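You operate a simulated robot arm through the tools that you are given. There is no shell and no other tool.

You run a simulated robot arm. Do the job below in one go: nothing can be reset, and whatever is moved stays where it is left.

JOB
Seal pouch 71 and put it in the out tray.
Fine: set the dial to the time on its label; switch the sealer off after.

The check looks at the end state, three seconds after you hand in, the way a careful person would. Anything else that was tipped, shoved, dropped, spilled or broken makes it a failure. Lids that push on must go on centred and level and be pressed home; caps that screw on are set level and turned clockwise until they are tight.

ROBOT AND FRAMES
A 7-joint arm with a three-finger gripper, fixed in place. Base frame: the origin is at the foot of the arm, x ahead of it, y to its left, z up. Readings come in mm, rad, newtons and seconds.
Its first joint turns from -2.897 to 2.897 rad. Payload 2.69 kg.
The TCP is the grasp point between the finger pads, 29 mm short of the fingertips. In the tool frame z runs along the fingers and y along their closing line. The gripper opens to 120 mm. The gripper's body begins 78 mm behind the TCP.
Orientation is that of the tool frame in the base frame, as a unit quaternion [x, y, z, w]. With the fingers straight down and closing along the base's y, the tool's x points along the base's -x, its y along +y and its z along -z.

CONTROLS
- The arm moves only by the tool step_arm. Its argument "steps" is a list of rows, each a list of 6 numbers: the shift along the tool's x, y, z in mm, then the turn, a rotation vector about the tool's x, y, z in rad. In form: [[dx, dy, dz, rx, ry, rz], ...]. A call has 1 to 20 rows; each row is the pose to reach, as a shift and turn from the pose commanded when the call began, along the tool's axes at that moment. "gripper" is the closure in counts, from 0 (fully open) to 255 (shut), set as the call begins (left out, the last holds). A row lasts 0.2 s, in which the tool goes at most 50 mm and 0.15 rad; a call with a longer step from one row to the next is refused whole, and so is a gripper value outside its range. A pose out of reach is approached as far as the arm can. The call stops where the force on the tool passes 40 N (or 10 N more than at its start, if that is more) or the arm is blocked; 0.2 s more then pass. The fingers move at their own pace and stop on an object; they squeeze with about 32 N. The grip force told is the motor's: it shows also when the fingers shut on nothing. Time passes only in rows, and 0.2 s behind the last, so rows that repeat a pose let the fingers close. It gives the time, the measured TCP pose, the force on the tool (base axes), the opening and the grip force at its end, in the units of the frame above (readings bear some noise), with the torque about the TCP (base axes, N m) and any sound that the robot's microphone picked up.
- Cameras (640 x 400 px; columns grow to the right, rows downward): "scene" is fixed at [397.3, -651.1, 1646.6]; the picture's right is [0.97, -0.23, 0.00], its down [-0.20, -0.83, -0.52] and it looks along [0.12, 0.50, -0.86] (base axes); focal length 214 px, centre (320, 200). "wrist" rides on the gripper at [63, 0, -104] in the tool frame; the picture's right is [0.00, 1.00, 0.00], its down [-0.83, 0.00, -0.56] and it looks along [-0.56, 0.00, 0.83] (tool axes); focal length 275 px, centre (320, 200). There is no depth. A picture from a camera that has moved, and an enlarged one, comes with that camera's place and axes in the base frame and with its lens.
- capture(camera): a new picture of that camera. No time passes.
- lift_body(by): slides the trunk up (or, below 0, down) by that many mm; the arm rides with it, the base frame stays. It gives what a move gives, with no picture.
- zoom(camera, box): a new picture of the part [left, top, right, bottom] of that camera's present view, enlarged. No time passes.
- sign_off(): hands the job in; it is judged then, once.

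Nothing tells you positions but the pictures and the camera data. Unless the task says otherwise, let go and move clear before handing in.

The tools are called after ">>>" as a command line: name --pt "numbers of a row" for each row, then --argument value for the rest, lists and objects as JSON in quotes. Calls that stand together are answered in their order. step_arm: Moves the arm, as the interface text tells. Its arguments: {"type":"object","properties":{"steps":{"type":"array","items":{"type":"array","items":{"type":"number"}}},"gripper":{"type":"number"}},"required":["steps"]} The other tools are called the same way: lift_body (by) slides the trunk up or down; capture (camera) takes a picture; zoom (camera, box) takes an enlarged picture of a part of a camera's view; sign_off () hands the job in.

At the start:

```text
clock: 0.0
position: [554.5, -189.2, 1303.9]
orientation: [0.0, 1.0, -0.001, 0.0]
force: [0.6, 0.5, 0.8]
wrist_torque: [0.02, 0.02, -0.02]
finger_gap: 120.0
grip_force: 0.0
trunk travel left (down, up): [-425.0, 161.0]
```

scene: 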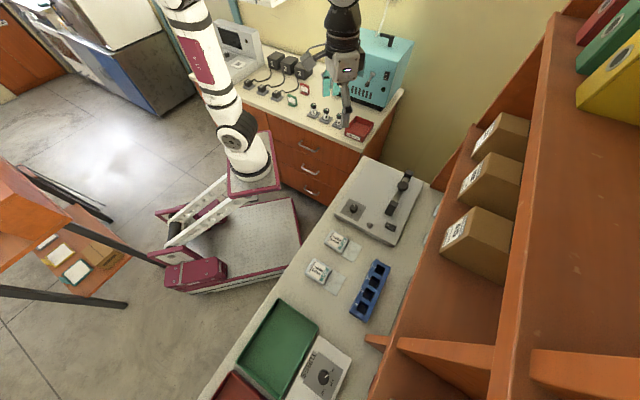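
wrist: 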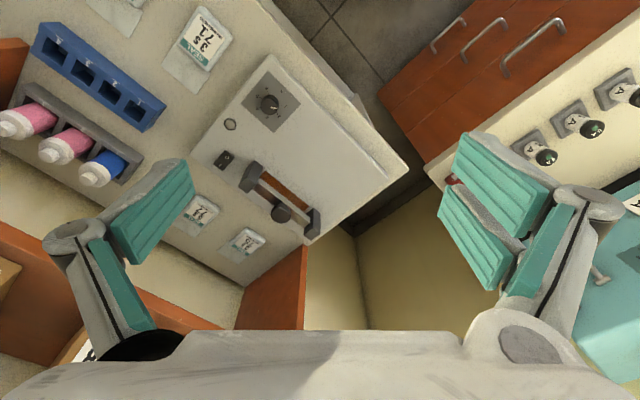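

I see a bench with a sealer (grey box with dial, lever, buttons), pouches, a blue rack, and trays. I'll enlarge the views to read the labels and controls.

>>> zoom --camera "scene" --box '[300, 150, 460, 250]'

>>> zoom --camera "scene" --box '[280, 220, 420, 330]'

>>> zoom --camera "wrist" --box '[160, 0, 420, 160]'

>>> zoom --camera "wrist" --box '[160, 120, 340, 280]'

>>> zoom --camera "scene" --box '[200, 280, 400, 400]'

```text
4.00 times, centred on (380, 200) of scene
camera zoom: at [397.3, -651.1, 1646.6], right [0.97, -0.23, 0.0], down [-0.2, -0.83, -0.52], along [0.12, 0.5, -0.86], focal length 858 px, centre (80, 200)
```

zoom: 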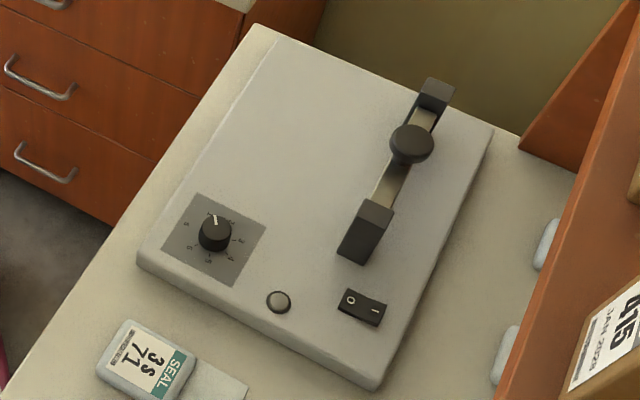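

```text
3.64 times, centred on (350, 275) of scene
camera zoom: at [397.3, -651.1, 1646.6], right [0.97, -0.23, 0.0], down [-0.2, -0.83, -0.52], along [0.12, 0.5, -0.86], focal length 780 px, centre (211, -73)
```

zoom: 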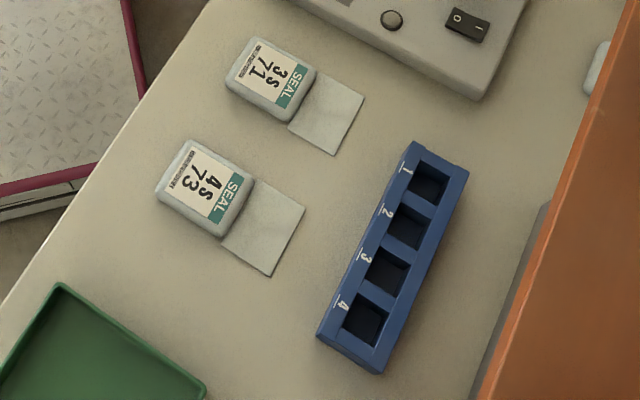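

```text
2.46 times, centred on (290, 80) of wrist
camera zoom: at [491.4, -190.4, 1407.0], right [0.0, 1.0, 0.0], down [0.83, 0.0, 0.56], along [0.56, 0.0, -0.83], focal length 678 px, centre (394, 495)
```

zoom: 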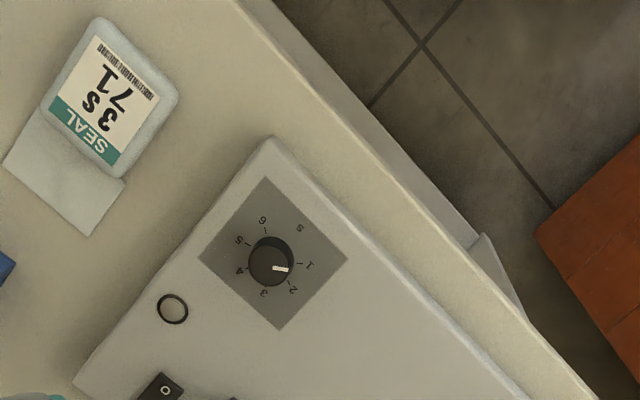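

```text
2.50 times, centred on (250, 200) of wrist
camera zoom: at [491.4, -190.4, 1407.0], right [0.0, 1.0, 0.0], down [0.83, 0.0, 0.56], along [0.56, 0.0, -0.83], focal length 688 px, centre (495, 200)
```

zoom: 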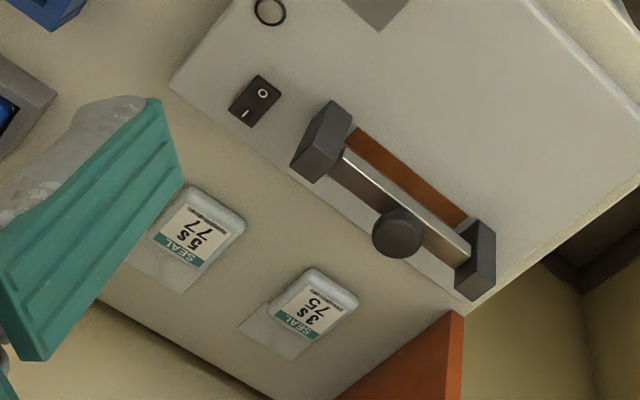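

```text
3.20 times, centred on (300, 340) of scene
camera zoom: at [397.3, -651.1, 1646.6], right [0.97, -0.23, 0.0], down [-0.2, -0.83, -0.52], along [0.12, 0.5, -0.86], focal length 686 px, centre (384, -248)
```

zoom: 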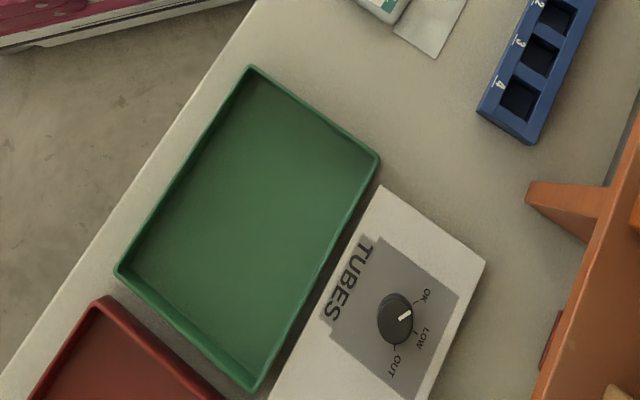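

I see a sealer with a dial (1–6), a rocker switch, a lamp and a raised bar; pouch 71 is labelled 3 s and lies near (530, -389, 860), with its flap pointing away from the robot. Everything on the bench is turned -45°, so I'll yaw the tool to match and move above the sealer for a closer look.

>>> step_arm --pt "-30 -8.5 25 0 0 0.131" --pt "-60 -17 50 0 0 0.262" --pt "-90 -25.5 75 0 0 0.393" --pt "-120 -34 100 0 0 0.524" --pt "-150 -42.5 125 0 0 0.655" --pt "-180 -51 150 0 0 0.7854" --gripper 0

>>> capture --camera "wrist"

>>> capture --camera "scene"

```text
clock: 1.4
position: [736.2, -240.3, 1155.4]
orientation: [0.383, 0.924, 0.0, 0.0]
force: [-1.3, 1.1, 0.8]
wrist_torque: [-0.01, -0.06, 0.0]
finger_gap: 119.8
grip_force: 0.0
trunk travel left (down, up): [-425.0, 161.0]
```

```text
taken
camera wrist: at [691.1, -196.5, 1258.3], right [0.71, 0.71, 0.0], down [0.59, -0.59, 0.56], along [0.39, -0.39, -0.83], focal length 275 px, centre (320, 200)
```

wrist: 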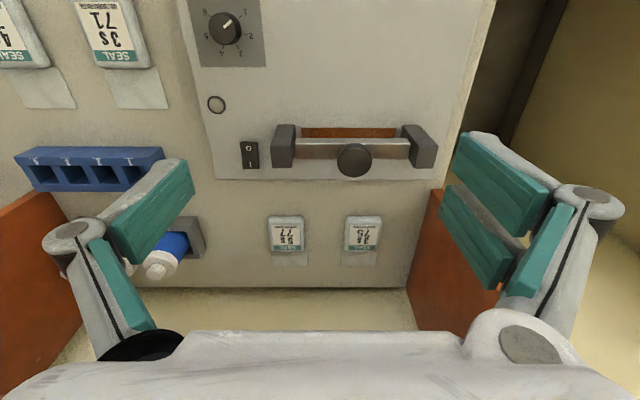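

```text
taken
```

scene: 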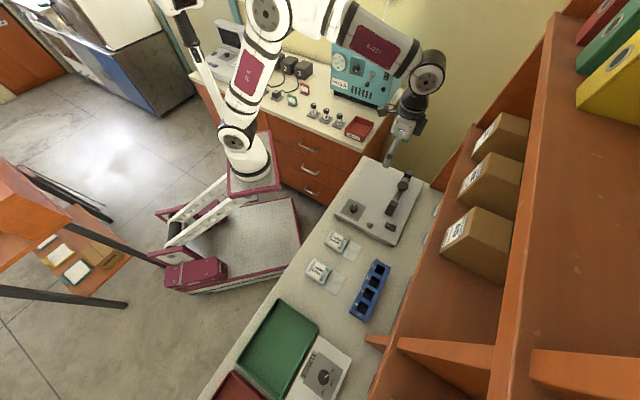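

>>> zoom --camera "wrist" --box '[190, 80, 450, 190]'

>>> zoom --camera "wrist" --box '[180, 0, 280, 70]'

>>> zoom --camera "wrist" --box '[0, 0, 190, 120]'

```text
2.46 times, centred on (320, 135) of wrist
camera zoom: at [691.1, -196.5, 1258.3], right [0.71, 0.71, 0.0], down [0.59, -0.59, 0.56], along [0.39, -0.39, -0.83], focal length 678 px, centre (320, 360)
```

zoom: 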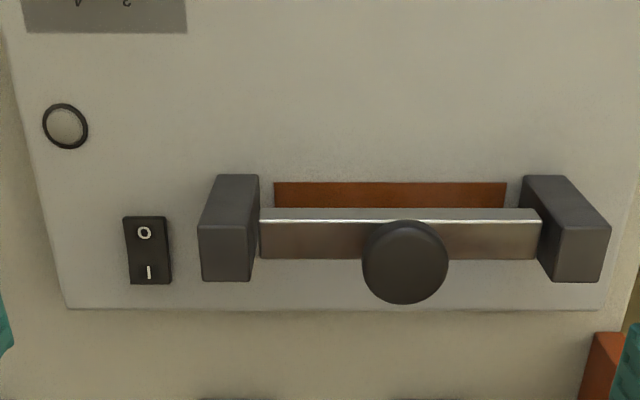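

```text
5.71 times, centred on (230, 35) of wrist
camera zoom: at [691.1, -196.5, 1258.3], right [0.71, 0.71, 0.0], down [0.59, -0.59, 0.56], along [0.39, -0.39, -0.83], focal length 1573 px, centre (834, 1143)
```

zoom: 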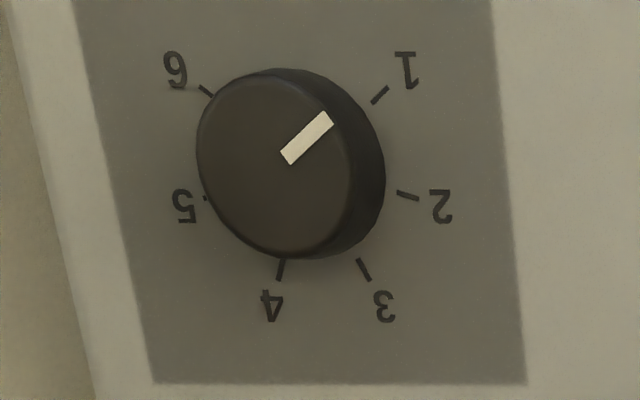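

```text
3.33 times, centred on (95, 60) of wrist
camera zoom: at [691.1, -196.5, 1258.3], right [0.71, 0.71, 0.0], down [0.59, -0.59, 0.56], along [0.39, -0.39, -0.83], focal length 918 px, centre (1070, 667)
```

zoom: 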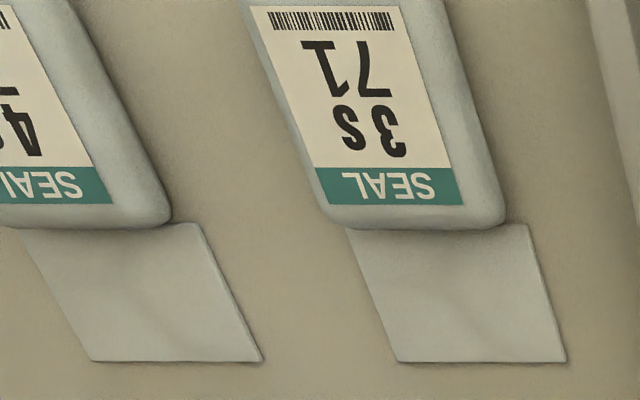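

The dial points at 1, the rocker shows O and I, and a knobbed bar sits between two guides above a brown strip. The dial needs about 108° clockwise to reach 3. Before touching anything I'll slide along the bench to find which tray is the out tray.

>>> step_arm --pt "0 -48 0 0 0 0" --pt "2 -96 0 0 0 0" --pt "4 -144 0 0 0 0" --pt "6 -192 0 0 0 0" --pt "8 -240 0 0 0 0" --pt "10 -288 0 0 0 0" --pt "12 -336 0 0 0 0" --pt "15 -384 0 0 0 0" --pt "18 -432 0 0 0 0" --pt "20 -480 0 0 0 0" --pt "20 -528 0 0 0 0" --pt "20 -576 0 0 0 0"

>>> capture --camera "wrist"

>>> capture --camera "scene"

```text
clock: 4.0
position: [317.4, -632.6, 1154.9]
orientation: [0.382, 0.924, 0.0, 0.0]
force: [0.8, 0.4, 0.1]
wrist_torque: [-0.06, 0.07, -0.04]
finger_gap: 120.2
grip_force: 0.2
trunk travel left (down, up): [-425.0, 161.0]
```

```text
taken
camera wrist: at [271.6, -588.3, 1257.6], right [0.7, 0.71, 0.0], down [0.59, -0.58, 0.56], along [0.4, -0.39, -0.83], focal length 275 px, centre (320, 200)
```

wrist: 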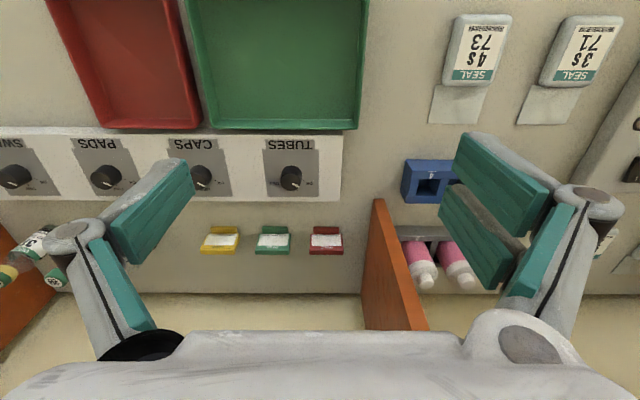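

```text
taken
```

scene: 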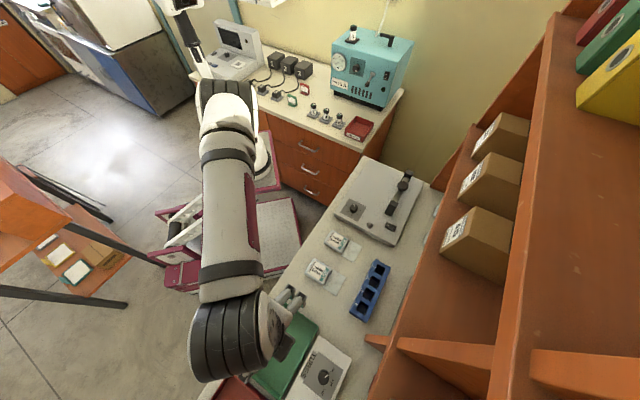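

A red tray, a green tray and three small coloured cards at the back are in view. I'll enlarge the cards, since they may say which colour is "out".

>>> zoom --camera "wrist" --box '[190, 215, 360, 265]'

>>> zoom --camera "wrist" --box '[40, 0, 370, 140]'

>>> zoom --camera "wrist" --box '[0, 130, 350, 290]'

```text
3.76 times, centred on (275, 240) of wrist
camera zoom: at [271.6, -588.3, 1257.6], right [0.7, 0.71, 0.0], down [0.59, -0.58, 0.56], along [0.4, -0.39, -0.83], focal length 1036 px, centre (489, 49)
```

zoom: 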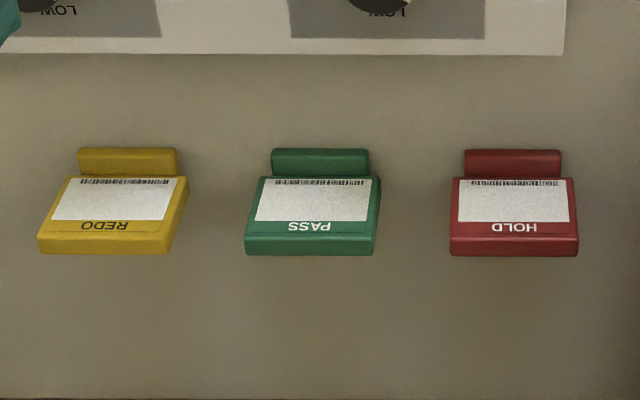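

```text
1.94 times, centred on (205, 70) of wrist
camera zoom: at [271.6, -588.3, 1257.6], right [0.7, 0.71, 0.0], down [0.59, -0.58, 0.56], along [0.4, -0.39, -0.83], focal length 534 px, centre (543, 452)
```

zoom: 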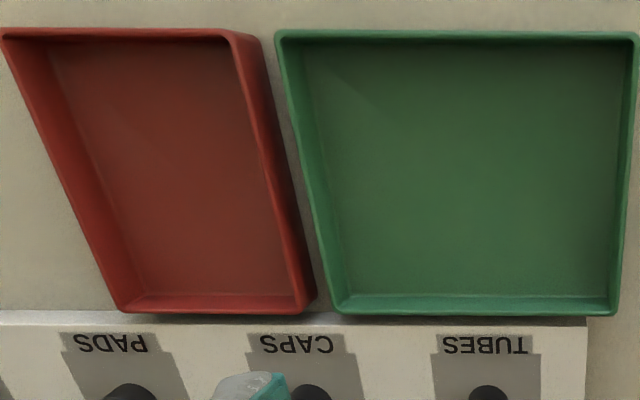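

```text
1.83 times, centred on (175, 210) of wrist
camera zoom: at [271.6, -588.3, 1257.6], right [0.7, 0.71, 0.0], down [0.59, -0.58, 0.56], along [0.4, -0.39, -0.83], focal length 503 px, centre (585, 182)
```

zoom: 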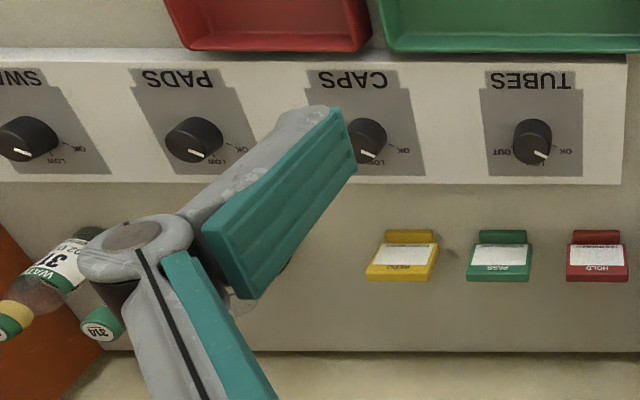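

The cards say green = PASS, red = HOLD, yellow = REDO, which suggests green is the out tray. I'll move back toward the robot to see the near side of the trays for any label.

>>> step_arm --pt "40 -20 0 0 0 0" --pt "80 -40 0 0 0 0" --pt "120 -60 0 0 0 0" --pt "160 -80 0 0 0 0"

>>> capture --camera "wrist"

```text
clock: 5.0
position: [141.9, -576.8, 1152.7]
orientation: [0.382, 0.924, 0.0, -0.001]
force: [0.8, 1.0, -0.1]
wrist_torque: [0.0, 0.12, 0.01]
finger_gap: 120.3
grip_force: 0.1
trunk travel left (down, up): [-425.0, 161.0]
```

```text
taken
camera wrist: at [98.2, -533.5, 1255.9], right [0.7, 0.71, 0.0], down [0.59, -0.58, 0.56], along [0.4, -0.39, -0.83], focal length 275 px, centre (320, 200)
```

wrist: 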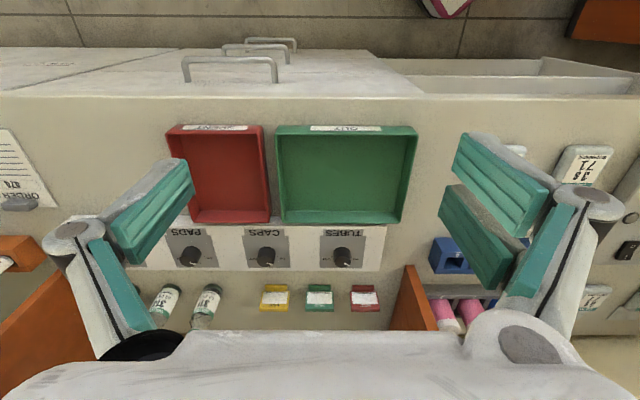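

>>> zoom --camera "wrist" --box '[160, 110, 430, 240]'

>>> zoom --camera "wrist" --box '[0, 120, 80, 220]'

```text
2.37 times, centred on (295, 175) of wrist
camera zoom: at [98.2, -533.5, 1255.9], right [0.7, 0.71, 0.0], down [0.59, -0.58, 0.56], along [0.4, -0.39, -0.83], focal length 652 px, centre (379, 259)
```

zoom: 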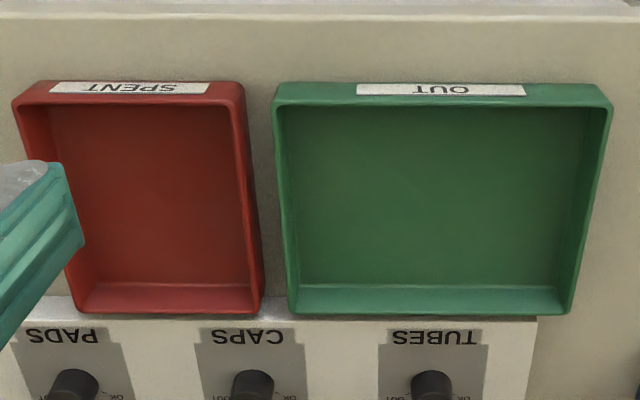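

```text
4.00 times, centred on (40, 170) of wrist
camera zoom: at [98.2, -533.5, 1255.9], right [0.7, 0.71, 0.0], down [0.59, -0.58, 0.56], along [0.4, -0.39, -0.83], focal length 1101 px, centre (1440, 320)
```

zoom: 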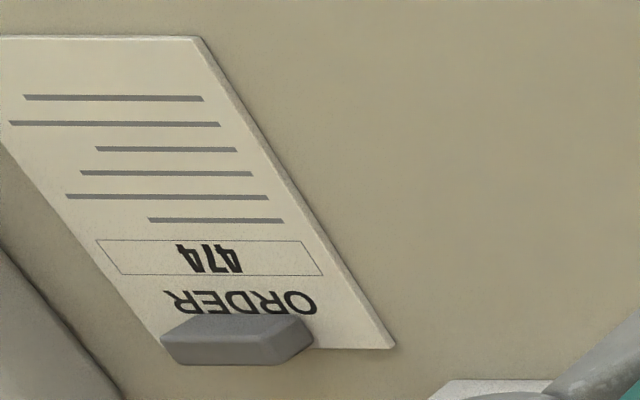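

The green tray is labelled OUT (centre near x≈278, y≈-654). Next I go to the dial near (627, -282) and look at it from closer.

>>> step_arm --pt "-11 46 0 0 0 0" --pt "-22 92 0 0 0 0" --pt "-33 138 0 0 0 0" --pt "-45 184 0 0 0 0" --pt "-56 230 0 0 0 0" --pt "-67 276 0 0 0 0" --pt "-79 322 0 0 0 0" --pt "-90 368 0 0 0 0" --pt "-101 414 0 0 0 0" --pt "-112 460 10 0 0 0" --pt "-123 495 40 0 0 0" --pt "-133 525 75 0 0 0" --pt "-135 545 110 0 0 0" --pt "-135 551 140 0 0 0"

>>> capture --camera "wrist"

>>> zoom --camera "scene" --box '[310, 120, 450, 260]'

```text
clock: 8.0
position: [628.4, -282.0, 1015.8]
orientation: [0.382, 0.924, 0.0, 0.0]
force: [-0.3, 0.9, 0.4]
wrist_torque: [-0.01, -0.02, -0.01]
finger_gap: 119.9
grip_force: 0.1
trunk travel left (down, up): [-425.0, 161.0]
```

```text
taken
camera wrist: at [584.9, -238.8, 1118.2], right [0.7, 0.71, 0.0], down [0.59, -0.59, 0.56], along [0.4, -0.39, -0.83], focal length 275 px, centre (320, 200)
```

wrist: 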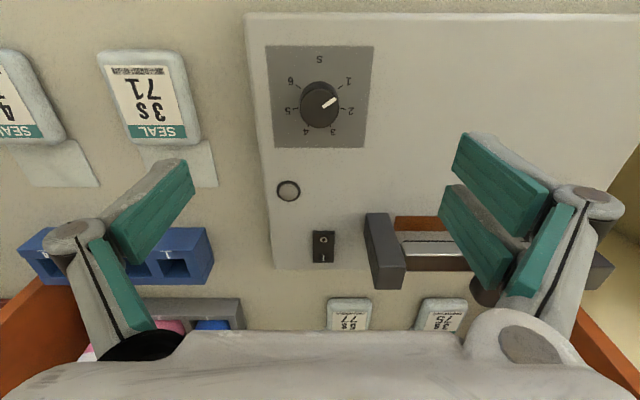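

```text
2.86 times, centred on (380, 190) of scene
camera zoom: at [397.3, -651.1, 1646.6], right [0.97, -0.23, 0.0], down [-0.2, -0.83, -0.52], along [0.12, 0.5, -0.86], focal length 613 px, centre (149, 229)
```

zoom: 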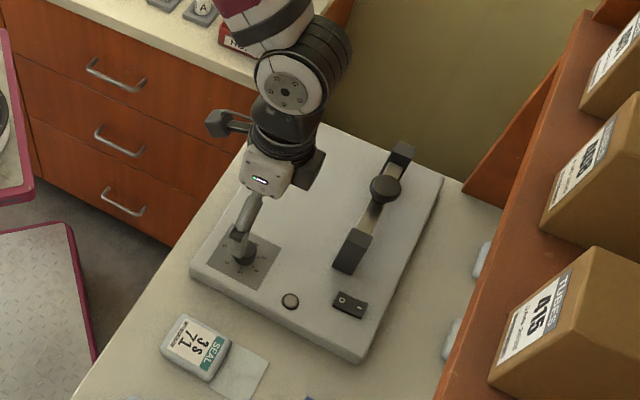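

>>> zoom --camera "wrist" --box '[256, 40, 384, 150]'

>>> zoom --camera "wrist" --box '[260, 160, 460, 300]'

>>> zoom --camera "wrist" --box '[90, 40, 230, 200]'

```text
3.64 times, centred on (320, 95) of wrist
camera zoom: at [584.9, -238.8, 1118.2], right [0.7, 0.71, 0.0], down [0.59, -0.59, 0.56], along [0.4, -0.39, -0.83], focal length 1001 px, centre (320, 582)
```

zoom: 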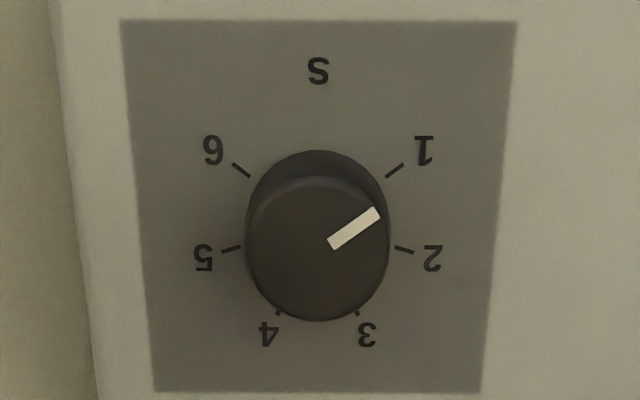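

```text
2.86 times, centred on (360, 230) of wrist
camera zoom: at [584.9, -238.8, 1118.2], right [0.7, 0.71, 0.0], down [0.59, -0.59, 0.56], along [0.4, -0.39, -0.83], focal length 786 px, centre (206, 114)
```

zoom: 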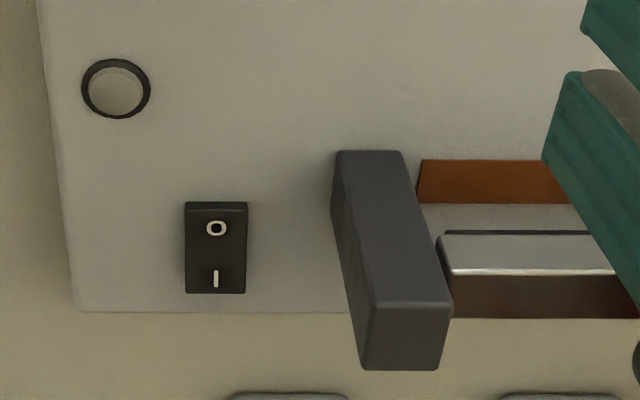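

```text
2.50 times, centred on (160, 120) of wrist
camera zoom: at [584.9, -238.8, 1118.2], right [0.7, 0.71, 0.0], down [0.59, -0.59, 0.56], along [0.4, -0.39, -0.83], focal length 688 px, centre (720, 400)
```

zoom: 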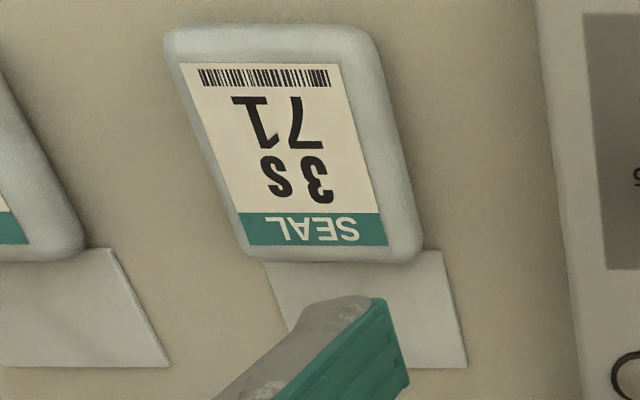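

The dial knob (about 30 mm wide) is centred near x=627, y=-281, with the panel at z≈887 and the knob top at ≈907. The marks are 50° apart, so 1→3 is about 100° clockwise. I'll pre-turn the wrist back 50°, centre over the knob and lower onto it.

>>> step_arm --pt "2 0 0 0 0 -0.1455" --pt "2 0 10 0 0 -0.291" --pt "2 0 20 0 0 -0.4365" --pt "2 0 30 0 0 -0.582" --pt "2 0 40 0 0 -0.7275" --pt "2 0 50 0 0 -0.873" --pt "2 0 70 0 0 -0.873" --pt "2 0 85 0 0 -0.873" --pt "2 0 94 0 0 -0.873" --pt "2 0 94 0 0 -0.873" --gripper 127

>>> capture --camera "wrist"

>>> zoom --camera "scene" --box '[320, 170, 400, 230]'

```text
clock: 10.2
position: [628.1, -281.0, 919.5]
orientation: [-0.044, 0.999, 0.001, 0.0]
force: [0.6, -1.3, -0.3]
wrist_torque: [-0.02, 0.02, -0.01]
finger_gap: 60.0
grip_force: 0.0
trunk travel left (down, up): [-425.0, 161.0]
```

```text
taken
camera wrist: at [565.1, -288.1, 1023.0], right [-0.09, 1.0, 0.0], down [0.83, 0.08, 0.56], along [0.55, 0.05, -0.83], focal length 275 px, centre (320, 200)
```

wrist: 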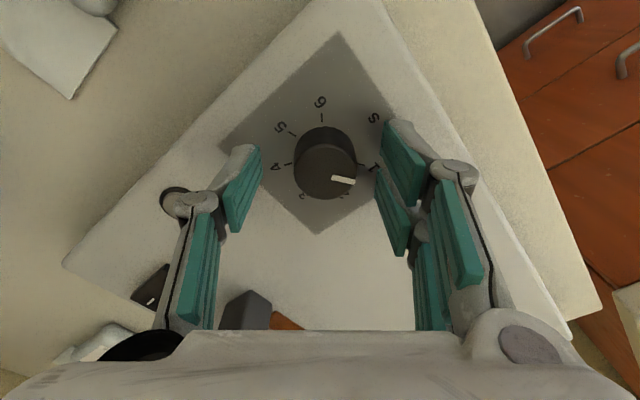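

```text
6.67 times, centred on (360, 200) of scene
camera zoom: at [397.3, -651.1, 1646.6], right [0.97, -0.23, 0.0], down [-0.2, -0.83, -0.52], along [0.12, 0.5, -0.86], focal length 1430 px, centre (53, 200)
```

zoom: 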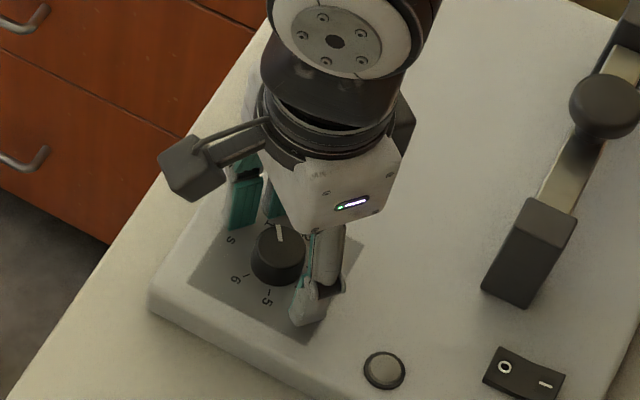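

The knob sits between the fingers and the tips are just clear of the panel. Now I close on it.

>>> step_arm --pt "0 0 0 0 0 0" --pt "0 0 0 0 0 0" --pt "0 0 0 0 0 0" --gripper 255

>>> capture --camera "wrist"

```text
clock: 11.0
position: [628.3, -278.3, 919.8]
orientation: [-0.044, 0.999, 0.002, -0.002]
force: [-3.1, 18.1, 2.2]
wrist_torque: [0.6, 0.08, -0.11]
finger_gap: 30.7
grip_force: 45.4
trunk travel left (down, up): [-425.0, 161.0]
```

```text
taken
camera wrist: at [565.1, -286.3, 1023.1], right [-0.09, 1.0, 0.0], down [0.83, 0.08, 0.55], along [0.55, 0.05, -0.83], focal length 275 px, centre (320, 200)
```

wrist: 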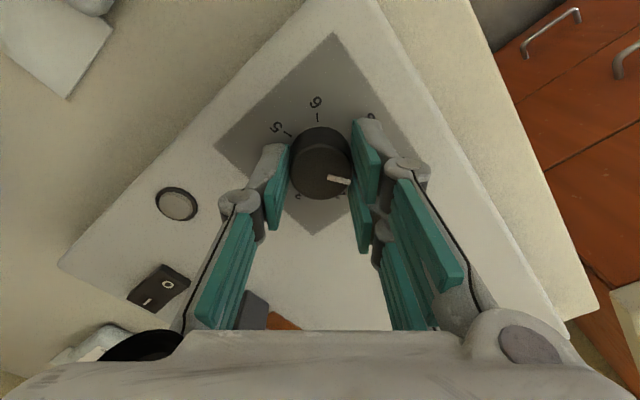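

The grip is 30.7 mm with an 18 N sideways load, so the knob is about 3 mm further toward +y. I'll shift to relieve that before turning.

>>> step_arm --pt "0 1.4 0 0 0 0" --pt "0 2.8 0 0 0 0" --pt "0 2.8 0 0 0 0"

```text
clock: 11.8
position: [627.9, -279.3, 919.7]
orientation: [-0.044, 0.999, 0.0, 0.0]
force: [-2.4, 10.1, -2.0]
wrist_torque: [0.1, 0.51, 0.02]
finger_gap: 30.9
grip_force: 45.3
trunk travel left (down, up): [-425.0, 161.0]
```

The side force has dropped to about 10 N. A little more in the same direction should clear it.

>>> step_arm --pt "0 1.5 0 0 0 0" --pt "0 3 0 0 0 0" --pt "0 3 0 0 0 0"

```text
clock: 12.6
position: [627.3, -279.9, 920.6]
orientation: [-0.042, 0.999, -0.002, 0.001]
force: [2.9, -12.0, -6.9]
wrist_torque: [-0.52, -0.12, 0.02]
finger_gap: 30.8
grip_force: 45.6
trunk travel left (down, up): [-425.0, 161.0]
```

The force has reversed, so I overshot slightly. I'll back off 1.6 mm and then turn the knob 100° clockwise.

>>> step_arm --pt "0 -1.6 0 0 0 0" --pt "0 -1.6 0 0 0 0.1454" --pt "0 -1.6 0 0 0 0.2908" --pt "0 -1.6 0 0 0 0.4362" --pt "0 -1.6 0 0 0 0.5816" --pt "0 -1.6 0 0 0 0.727" --pt "0 -1.6 0 0 0 0.8724" --pt "0 -1.6 0 0 0 1.0178" --pt "0 -1.6 0 0 0 1.1632" --pt "0 -1.6 0 0 0 1.3086" --pt "0 -1.6 0 0 0 1.454" --pt "0 -1.6 0 0 0 1.5994" --pt "0 -1.6 0 0 0 1.7448" --pt "0 -1.6 0 0 0 1.7448"

>>> capture --camera "wrist"

>>> zoom --camera "scene" --box '[320, 170, 400, 230]'

```text
clock: 15.6
position: [626.8, -279.5, 919.8]
orientation: [0.738, 0.674, -0.001, 0.001]
force: [-6.2, -33.6, 16.0]
wrist_torque: [-0.89, 0.17, 0.0]
finger_gap: 30.4
grip_force: 44.8
trunk travel left (down, up): [-425.0, 161.0]
```

```text
taken
camera wrist: at [630.7, -216.9, 1022.9], right [1.0, -0.09, 0.0], down [-0.07, -0.83, 0.56], along [-0.05, -0.56, -0.83], focal length 275 px, centre (320, 200)
```

wrist: 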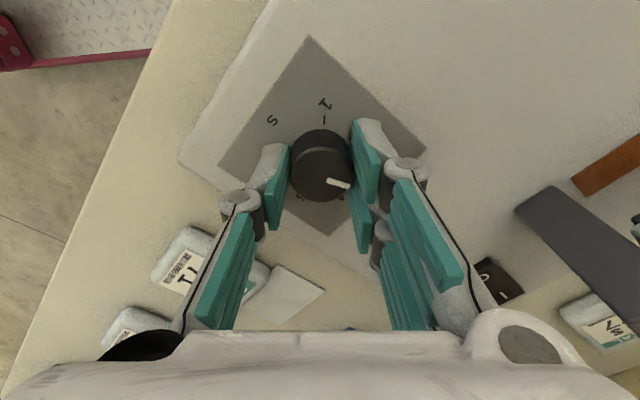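

```text
6.67 times, centred on (360, 200) of scene
camera zoom: at [397.3, -651.1, 1646.6], right [0.97, -0.23, 0.0], down [-0.2, -0.83, -0.52], along [0.12, 0.5, -0.86], focal length 1430 px, centre (53, 200)
```

zoom: 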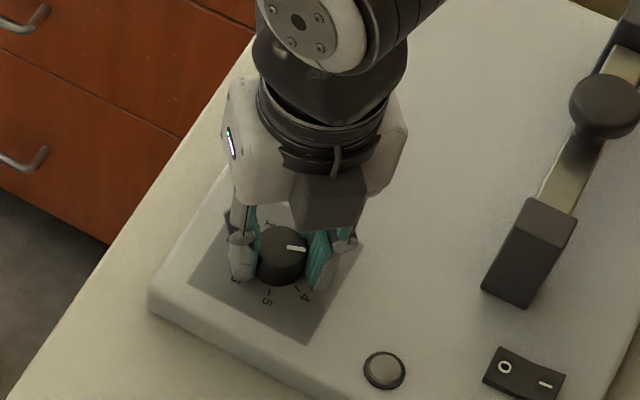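

The knob turned with the gripper, and there's some side load. I'll release, back straight up and check the pointer.

>>> step_arm --pt "0 0 0 0 0 0" --pt "0 0 0 0 0 0" --pt "0 0 -20 0 0 0" --pt "0 0 -50 0 0 0" --pt "0 0 -95 0 0 0" --gripper 127

>>> capture --camera "wrist"

>>> zoom --camera "scene" --box '[320, 170, 400, 230]'

```text
clock: 16.8
position: [625.1, -276.2, 1016.0]
orientation: [0.737, 0.676, 0.0, -0.001]
force: [0.5, 0.6, -0.5]
wrist_torque: [0.02, 0.03, 0.02]
finger_gap: 60.2
grip_force: 0.1
trunk travel left (down, up): [-425.0, 161.0]
```

```text
taken
camera wrist: at [631.6, -213.2, 1119.2], right [1.0, -0.08, 0.0], down [-0.07, -0.83, 0.56], along [-0.05, -0.55, -0.83], focal length 275 px, centre (320, 200)
```

wrist: 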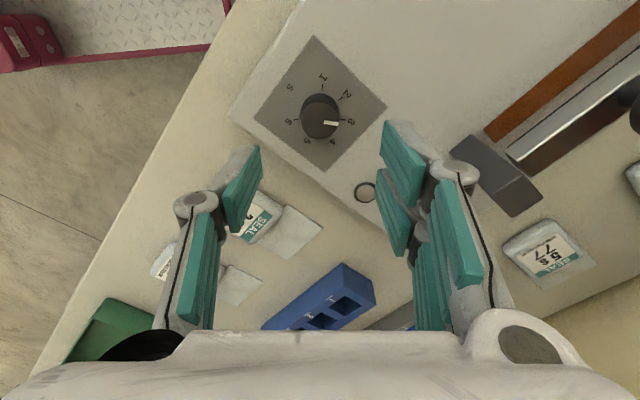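

```text
6.67 times, centred on (360, 200) of scene
camera zoom: at [397.3, -651.1, 1646.6], right [0.97, -0.23, 0.0], down [-0.2, -0.83, -0.52], along [0.12, 0.5, -0.86], focal length 1430 px, centre (53, 200)
```

zoom: 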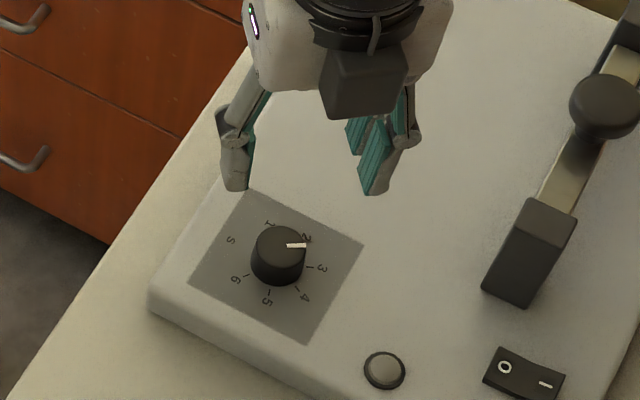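

>>> zoom --camera "wrist" --box '[256, 70, 384, 150]'

>>> zoom --camera "scene" --box '[340, 195, 370, 220]'

```text
5.00 times, centred on (320, 110) of wrist
camera zoom: at [631.6, -213.2, 1119.2], right [1.0, -0.08, 0.0], down [-0.07, -0.83, 0.56], along [-0.05, -0.55, -0.83], focal length 1376 px, centre (320, 650)
```

zoom: 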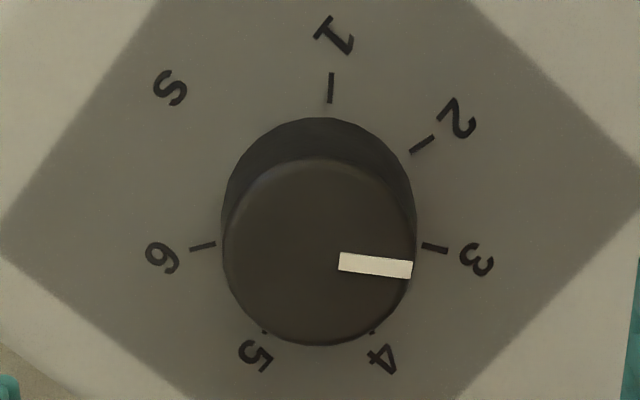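

```text
16.00 times, centred on (355, 208) of scene
camera zoom: at [397.3, -651.1, 1646.6], right [0.97, -0.23, 0.0], down [-0.2, -0.83, -0.52], along [0.12, 0.5, -0.86], focal length 3432 px, centre (-240, 80)
```

zoom: 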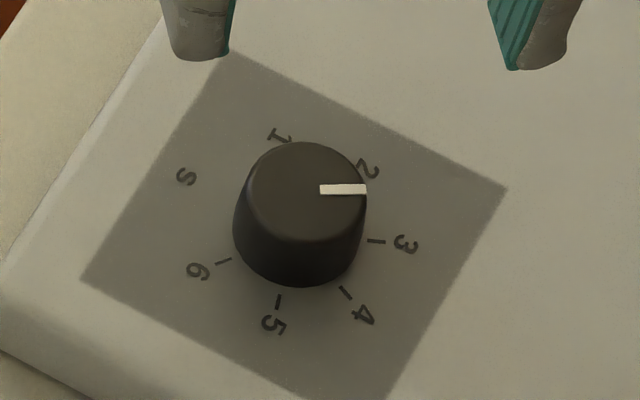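

The pointer is about 8° short of the 3 mark. I'll recentre over the knob, grip again and add a small clockwise turn.

>>> step_arm --pt "-4.5 0.5 20 0 0 0" --pt "-4.5 0.5 60 0 0 0" --pt "-4.5 0.5 85 0 0 0" --pt "-4.5 0.5 96 0 0 0" --pt "-4.5 0.5 96 0 0 0" --gripper 160

>>> step_arm --pt "0 0 0 0 0 0" --pt "0 0 0 0 0 0" --pt "0 0 0 0 0 0" --gripper 255

```text
clock: 18.0
position: [625.2, -283.0, 919.0]
orientation: [0.737, 0.676, 0.0, 0.0]
force: [0.1, -0.1, -0.4]
wrist_torque: [-0.01, -0.02, 0.0]
finger_gap: 44.7
grip_force: 0.0
trunk travel left (down, up): [-425.0, 161.0]
```

```text
clock: 18.8
position: [625.1, -281.6, 918.5]
orientation: [0.738, 0.675, 0.0, 0.0]
force: [2.9, -0.7, 0.6]
wrist_torque: [-0.13, -0.1, 0.03]
finger_gap: 31.1
grip_force: 45.7
trunk travel left (down, up): [-425.0, 161.0]
```

The grip is now well centred with almost no side load. I'll add about 9° clockwise, release, rise and look.

>>> step_arm --pt "0 0 0 0 0 0.05" --pt "0 0 0 0 0 0.1" --pt "0 0 0 0 0 0.145" --pt "0 0 0 0 0 0.145"

>>> step_arm --pt "0 0 0 0 0 0" --pt "0 0 0 0 0 0" --pt "0 0 -40 0 0 0" --pt "0 0 -85 0 0 0" --pt "0 0 -110 0 0 0" --gripper 127

>>> zoom --camera "wrist" --box '[256, 70, 384, 150]'

>>> zoom --camera "scene" --box '[340, 195, 370, 220]'

```text
clock: 19.8
position: [625.2, -281.9, 919.1]
orientation: [0.784, 0.621, 0.0, -0.001]
force: [-9.8, -1.7, 5.6]
wrist_torque: [-0.08, 0.34, 0.03]
finger_gap: 31.3
grip_force: 45.1
trunk travel left (down, up): [-425.0, 161.0]
```

```text
clock: 21.0
position: [626.3, -279.1, 1031.0]
orientation: [0.784, 0.62, 0.0, 0.0]
force: [1.0, -0.1, 0.2]
wrist_torque: [0.01, 0.02, 0.0]
finger_gap: 60.5
grip_force: 0.0
trunk travel left (down, up): [-425.0, 161.0]
```

```text
5.00 times, centred on (320, 110) of wrist
camera zoom: at [640.5, -218.6, 1133.7], right [0.97, -0.23, 0.0], down [-0.19, -0.81, 0.56], along [-0.13, -0.54, -0.83], focal length 1376 px, centre (320, 650)
```

zoom: 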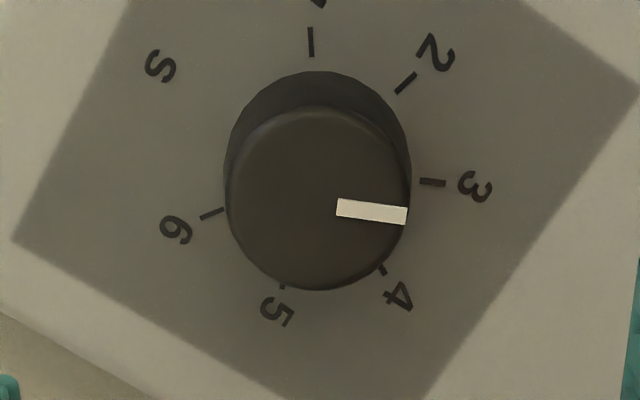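

```text
16.00 times, centred on (355, 208) of scene
camera zoom: at [397.3, -651.1, 1646.6], right [0.97, -0.23, 0.0], down [-0.2, -0.83, -0.52], along [0.12, 0.5, -0.86], focal length 3432 px, centre (-240, 80)
```

zoom: 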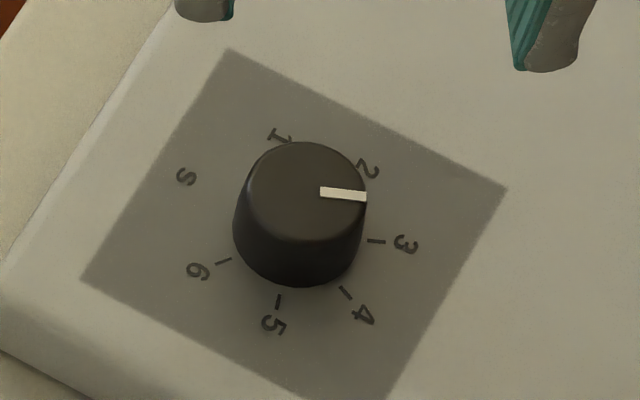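

The pointer now lies on the 3 mark to within about 1°. Next I turn the wrist back in line with the bench and tilt up a little to see how much room there is under the shelf behind the rocker switch.

>>> step_arm --pt "0 0 -10 0 0 -0.1453" --pt "0 0 -20 0 0 -0.2906" --pt "0 0 -30 0 0 -0.4359" --pt "0 0 -40 0 0 -0.5812" --pt "0 0 -50 0 0 -0.7265" --pt "0 0 -50 0 0 -0.8718" --pt "0 0 -50 0 0 -1.017" --gripper 127

>>> step_arm --pt "0 0 0 0 -0.13 0" --pt "0 0 0 0 -0.26 0" --pt "0 0 0 0 -0.39 0" --pt "0 0 0 0 -0.52 0" --gripper 255

>>> capture --camera "wrist"

>>> capture --camera "scene"

```text
clock: 22.6
position: [627.7, -281.3, 1079.6]
orientation: [0.382, 0.924, 0.0, 0.0]
force: [-0.4, -0.7, 0.4]
wrist_torque: [0.0, -0.03, -0.01]
finger_gap: 60.3
grip_force: 0.0
trunk travel left (down, up): [-425.0, 161.0]
```

```text
clock: 23.6
position: [628.2, -282.3, 1078.8]
orientation: [0.37, 0.893, -0.099, 0.238]
force: [-0.2, 0.4, 0.7]
wrist_torque: [0.02, -0.01, -0.01]
finger_gap: 0.0
grip_force: 28.2
trunk travel left (down, up): [-425.0, 161.0]
```

```text
taken
camera wrist: at [551.6, -207.9, 1137.0], right [0.7, 0.71, 0.0], down [0.32, -0.31, 0.9], along [0.64, -0.63, -0.44], focal length 275 px, centre (320, 200)
```

wrist: 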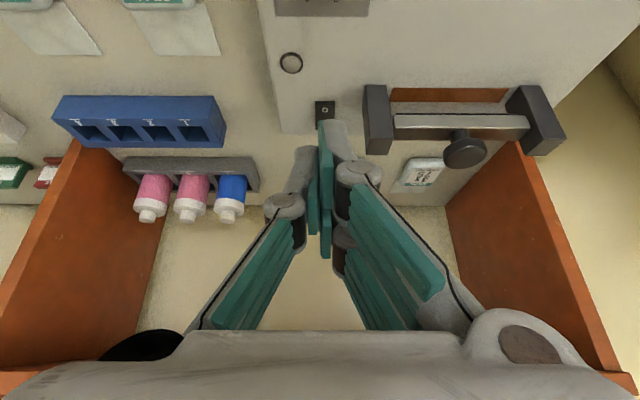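

```text
taken
```

scene: 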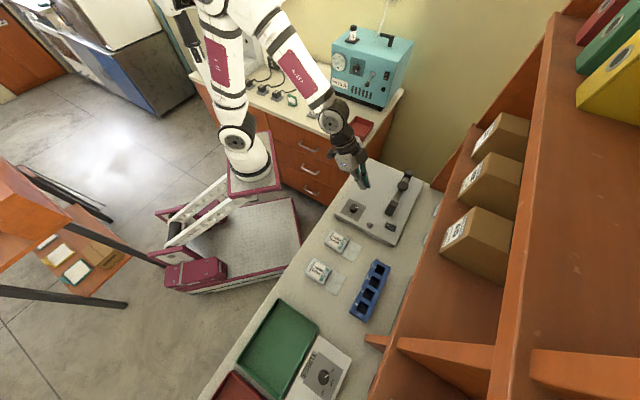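

The dial is set, and the shelf edge is at about w=878 mm out and z≈1170, so a tilted hand will stay clear while pressing the rocker. I'll bring the closed fingertips over the "I" end of the rocker and look before touching it.

>>> step_arm --pt "-35 1 20 0 0 0" --pt "-71 2 41 0 0 0" --pt "-107 3 61 0 0 0" --pt "-142 3 82 0 0 0" --pt "-125 3 111 0 0 0" --pt "-108 3 140 0 0 0" --pt "-93 3 168 0 0 0" --pt "-93 3 168 0 0 0"

>>> capture --camera "wrist"

>>> zoom --camera "scene" --box '[350, 170, 430, 230]'

```text
clock: 25.4
position: [745.2, -395.9, 982.5]
orientation: [0.37, 0.893, -0.098, 0.238]
force: [0.5, 0.0, 0.3]
wrist_torque: [0.03, 0.0, -0.04]
finger_gap: 0.0
grip_force: 28.5
trunk travel left (down, up): [-425.0, 161.0]
```

```text
taken
camera wrist: at [669.6, -321.9, 1040.2], right [0.7, 0.71, 0.0], down [0.32, -0.31, 0.9], along [0.64, -0.63, -0.44], focal length 275 px, centre (320, 200)
```

wrist: 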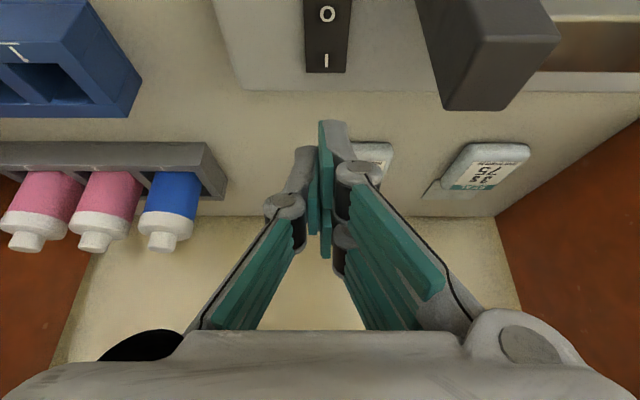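

```text
6.67 times, centred on (390, 200) of scene
camera zoom: at [397.3, -651.1, 1646.6], right [0.97, -0.23, 0.0], down [-0.2, -0.83, -0.52], along [0.12, 0.5, -0.86], focal length 1430 px, centre (-147, 200)
```

zoom: 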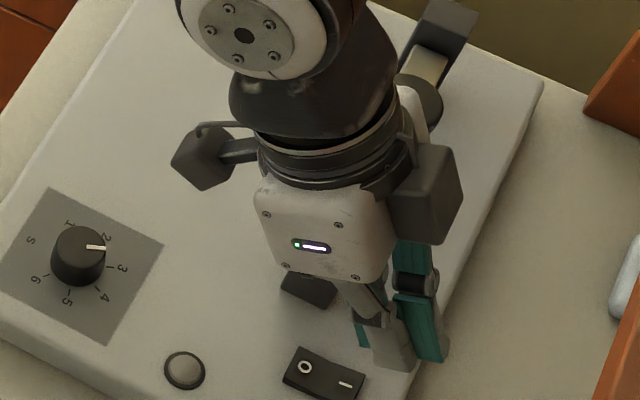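

The fingertips are above the I end of the rocker. I'll lower gently onto it in small steps.

>>> step_arm --pt "15 2 26 0 0 0" --pt "24.9 2 43.4 0 0 0" --pt "27.8 2 48.6 0 0 0" --pt "28.8 2 50.3 0 0 0" --pt "29.8 2 52.1 0 0 0" --pt "30.8 2 53.8 0 0 0" --pt "31.8 2 55.6 0 0 0"

>>> capture --camera "wrist"

>>> zoom --camera "scene" --box '[350, 170, 430, 230]'

```text
clock: 26.2
position: [746.4, -395.4, 931.7]
orientation: [0.37, 0.891, -0.1, 0.243]
force: [-2.4, 0.8, 10.7]
wrist_torque: [0.1, 0.09, -0.02]
finger_gap: 0.0
grip_force: 28.2
trunk travel left (down, up): [-425.0, 161.0]
stopped in row 4: the force on the tool passed its limit at 51 N (the readings are from after the stop); the commanded pose is now the measured one
```

```text
taken
camera wrist: at [670.8, -321.1, 987.4], right [0.7, 0.71, 0.0], down [0.31, -0.31, 0.9], along [0.64, -0.63, -0.43], focal length 275 px, centre (320, 200)
```

wrist: 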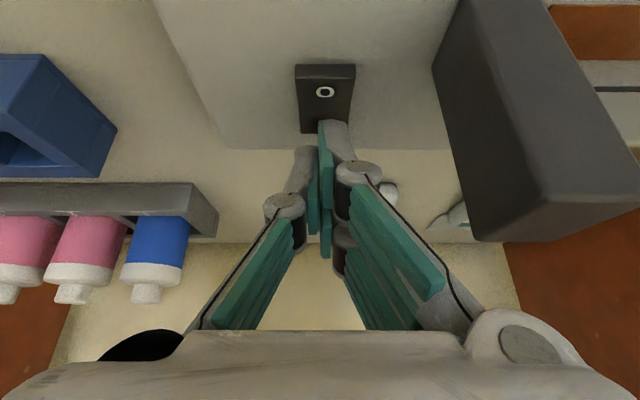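

```text
6.67 times, centred on (390, 200) of scene
camera zoom: at [397.3, -651.1, 1646.6], right [0.97, -0.23, 0.0], down [-0.2, -0.83, -0.52], along [0.12, 0.5, -0.86], focal length 1430 px, centre (-147, 200)
```

zoom: 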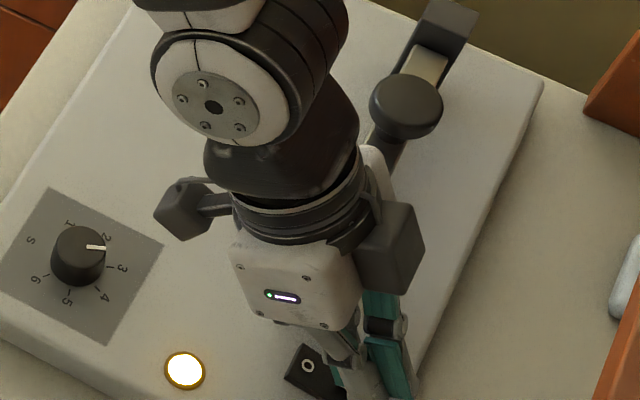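

The lamp is lit, so the sealer is on. I'll lift off the rocker, straighten the tool and go above pouch 71.

>>> step_arm --pt "-25 0 -43 0 0 0" --pt "-45 0 -85 0 0 0" --pt "-20 -20 -104 0 0 0" --pt "9 -52 -120 0 0.13 0" --pt "38 -85 -137 0 0.26 0" --pt "66 -118 -153 0 0.39 0" --pt "93.5 -150 -169 0 0.525 0" --pt "93.5 -150 -169 0 0.525 0" --gripper 0

>>> capture --camera "wrist"

>>> zoom --camera "scene" --box '[310, 150, 430, 260]'

```text
clock: 28.0
position: [521.0, -384.4, 1025.5]
orientation: [0.383, 0.924, 0.0, 0.002]
force: [-0.4, 0.8, 0.4]
wrist_torque: [0.02, -0.02, 0.0]
finger_gap: 120.1
grip_force: 0.0
trunk travel left (down, up): [-425.0, 161.0]
```

```text
taken
camera wrist: at [475.5, -340.0, 1129.5], right [0.7, 0.71, 0.0], down [0.59, -0.58, 0.56], along [0.4, -0.39, -0.83], focal length 275 px, centre (320, 200)
```

wrist: 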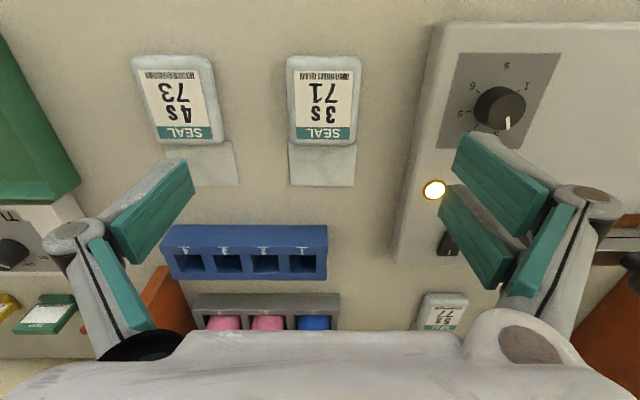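

```text
3.64 times, centred on (370, 205) of scene
camera zoom: at [397.3, -651.1, 1646.6], right [0.97, -0.23, 0.0], down [-0.2, -0.83, -0.52], along [0.12, 0.5, -0.86], focal length 780 px, centre (138, 182)
```

zoom: 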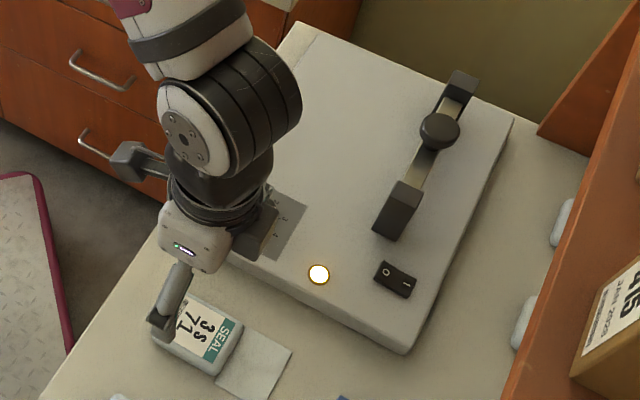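

>>> zoom --camera "wrist" --box '[260, 40, 388, 200]'

```text
2.50 times, centred on (324, 120) of wrist
camera zoom: at [475.5, -340.0, 1129.5], right [0.7, 0.71, 0.0], down [0.59, -0.58, 0.56], along [0.4, -0.39, -0.83], focal length 688 px, centre (310, 400)
```

zoom: 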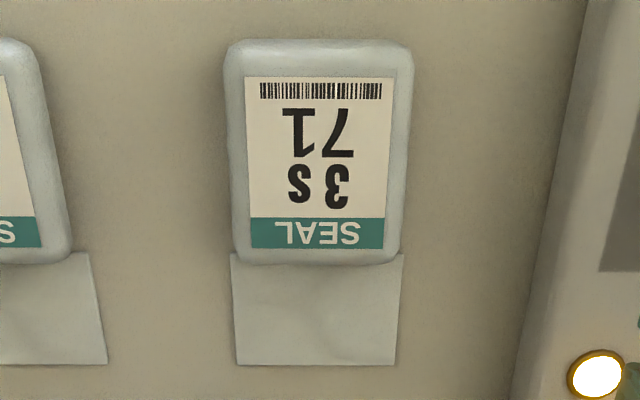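

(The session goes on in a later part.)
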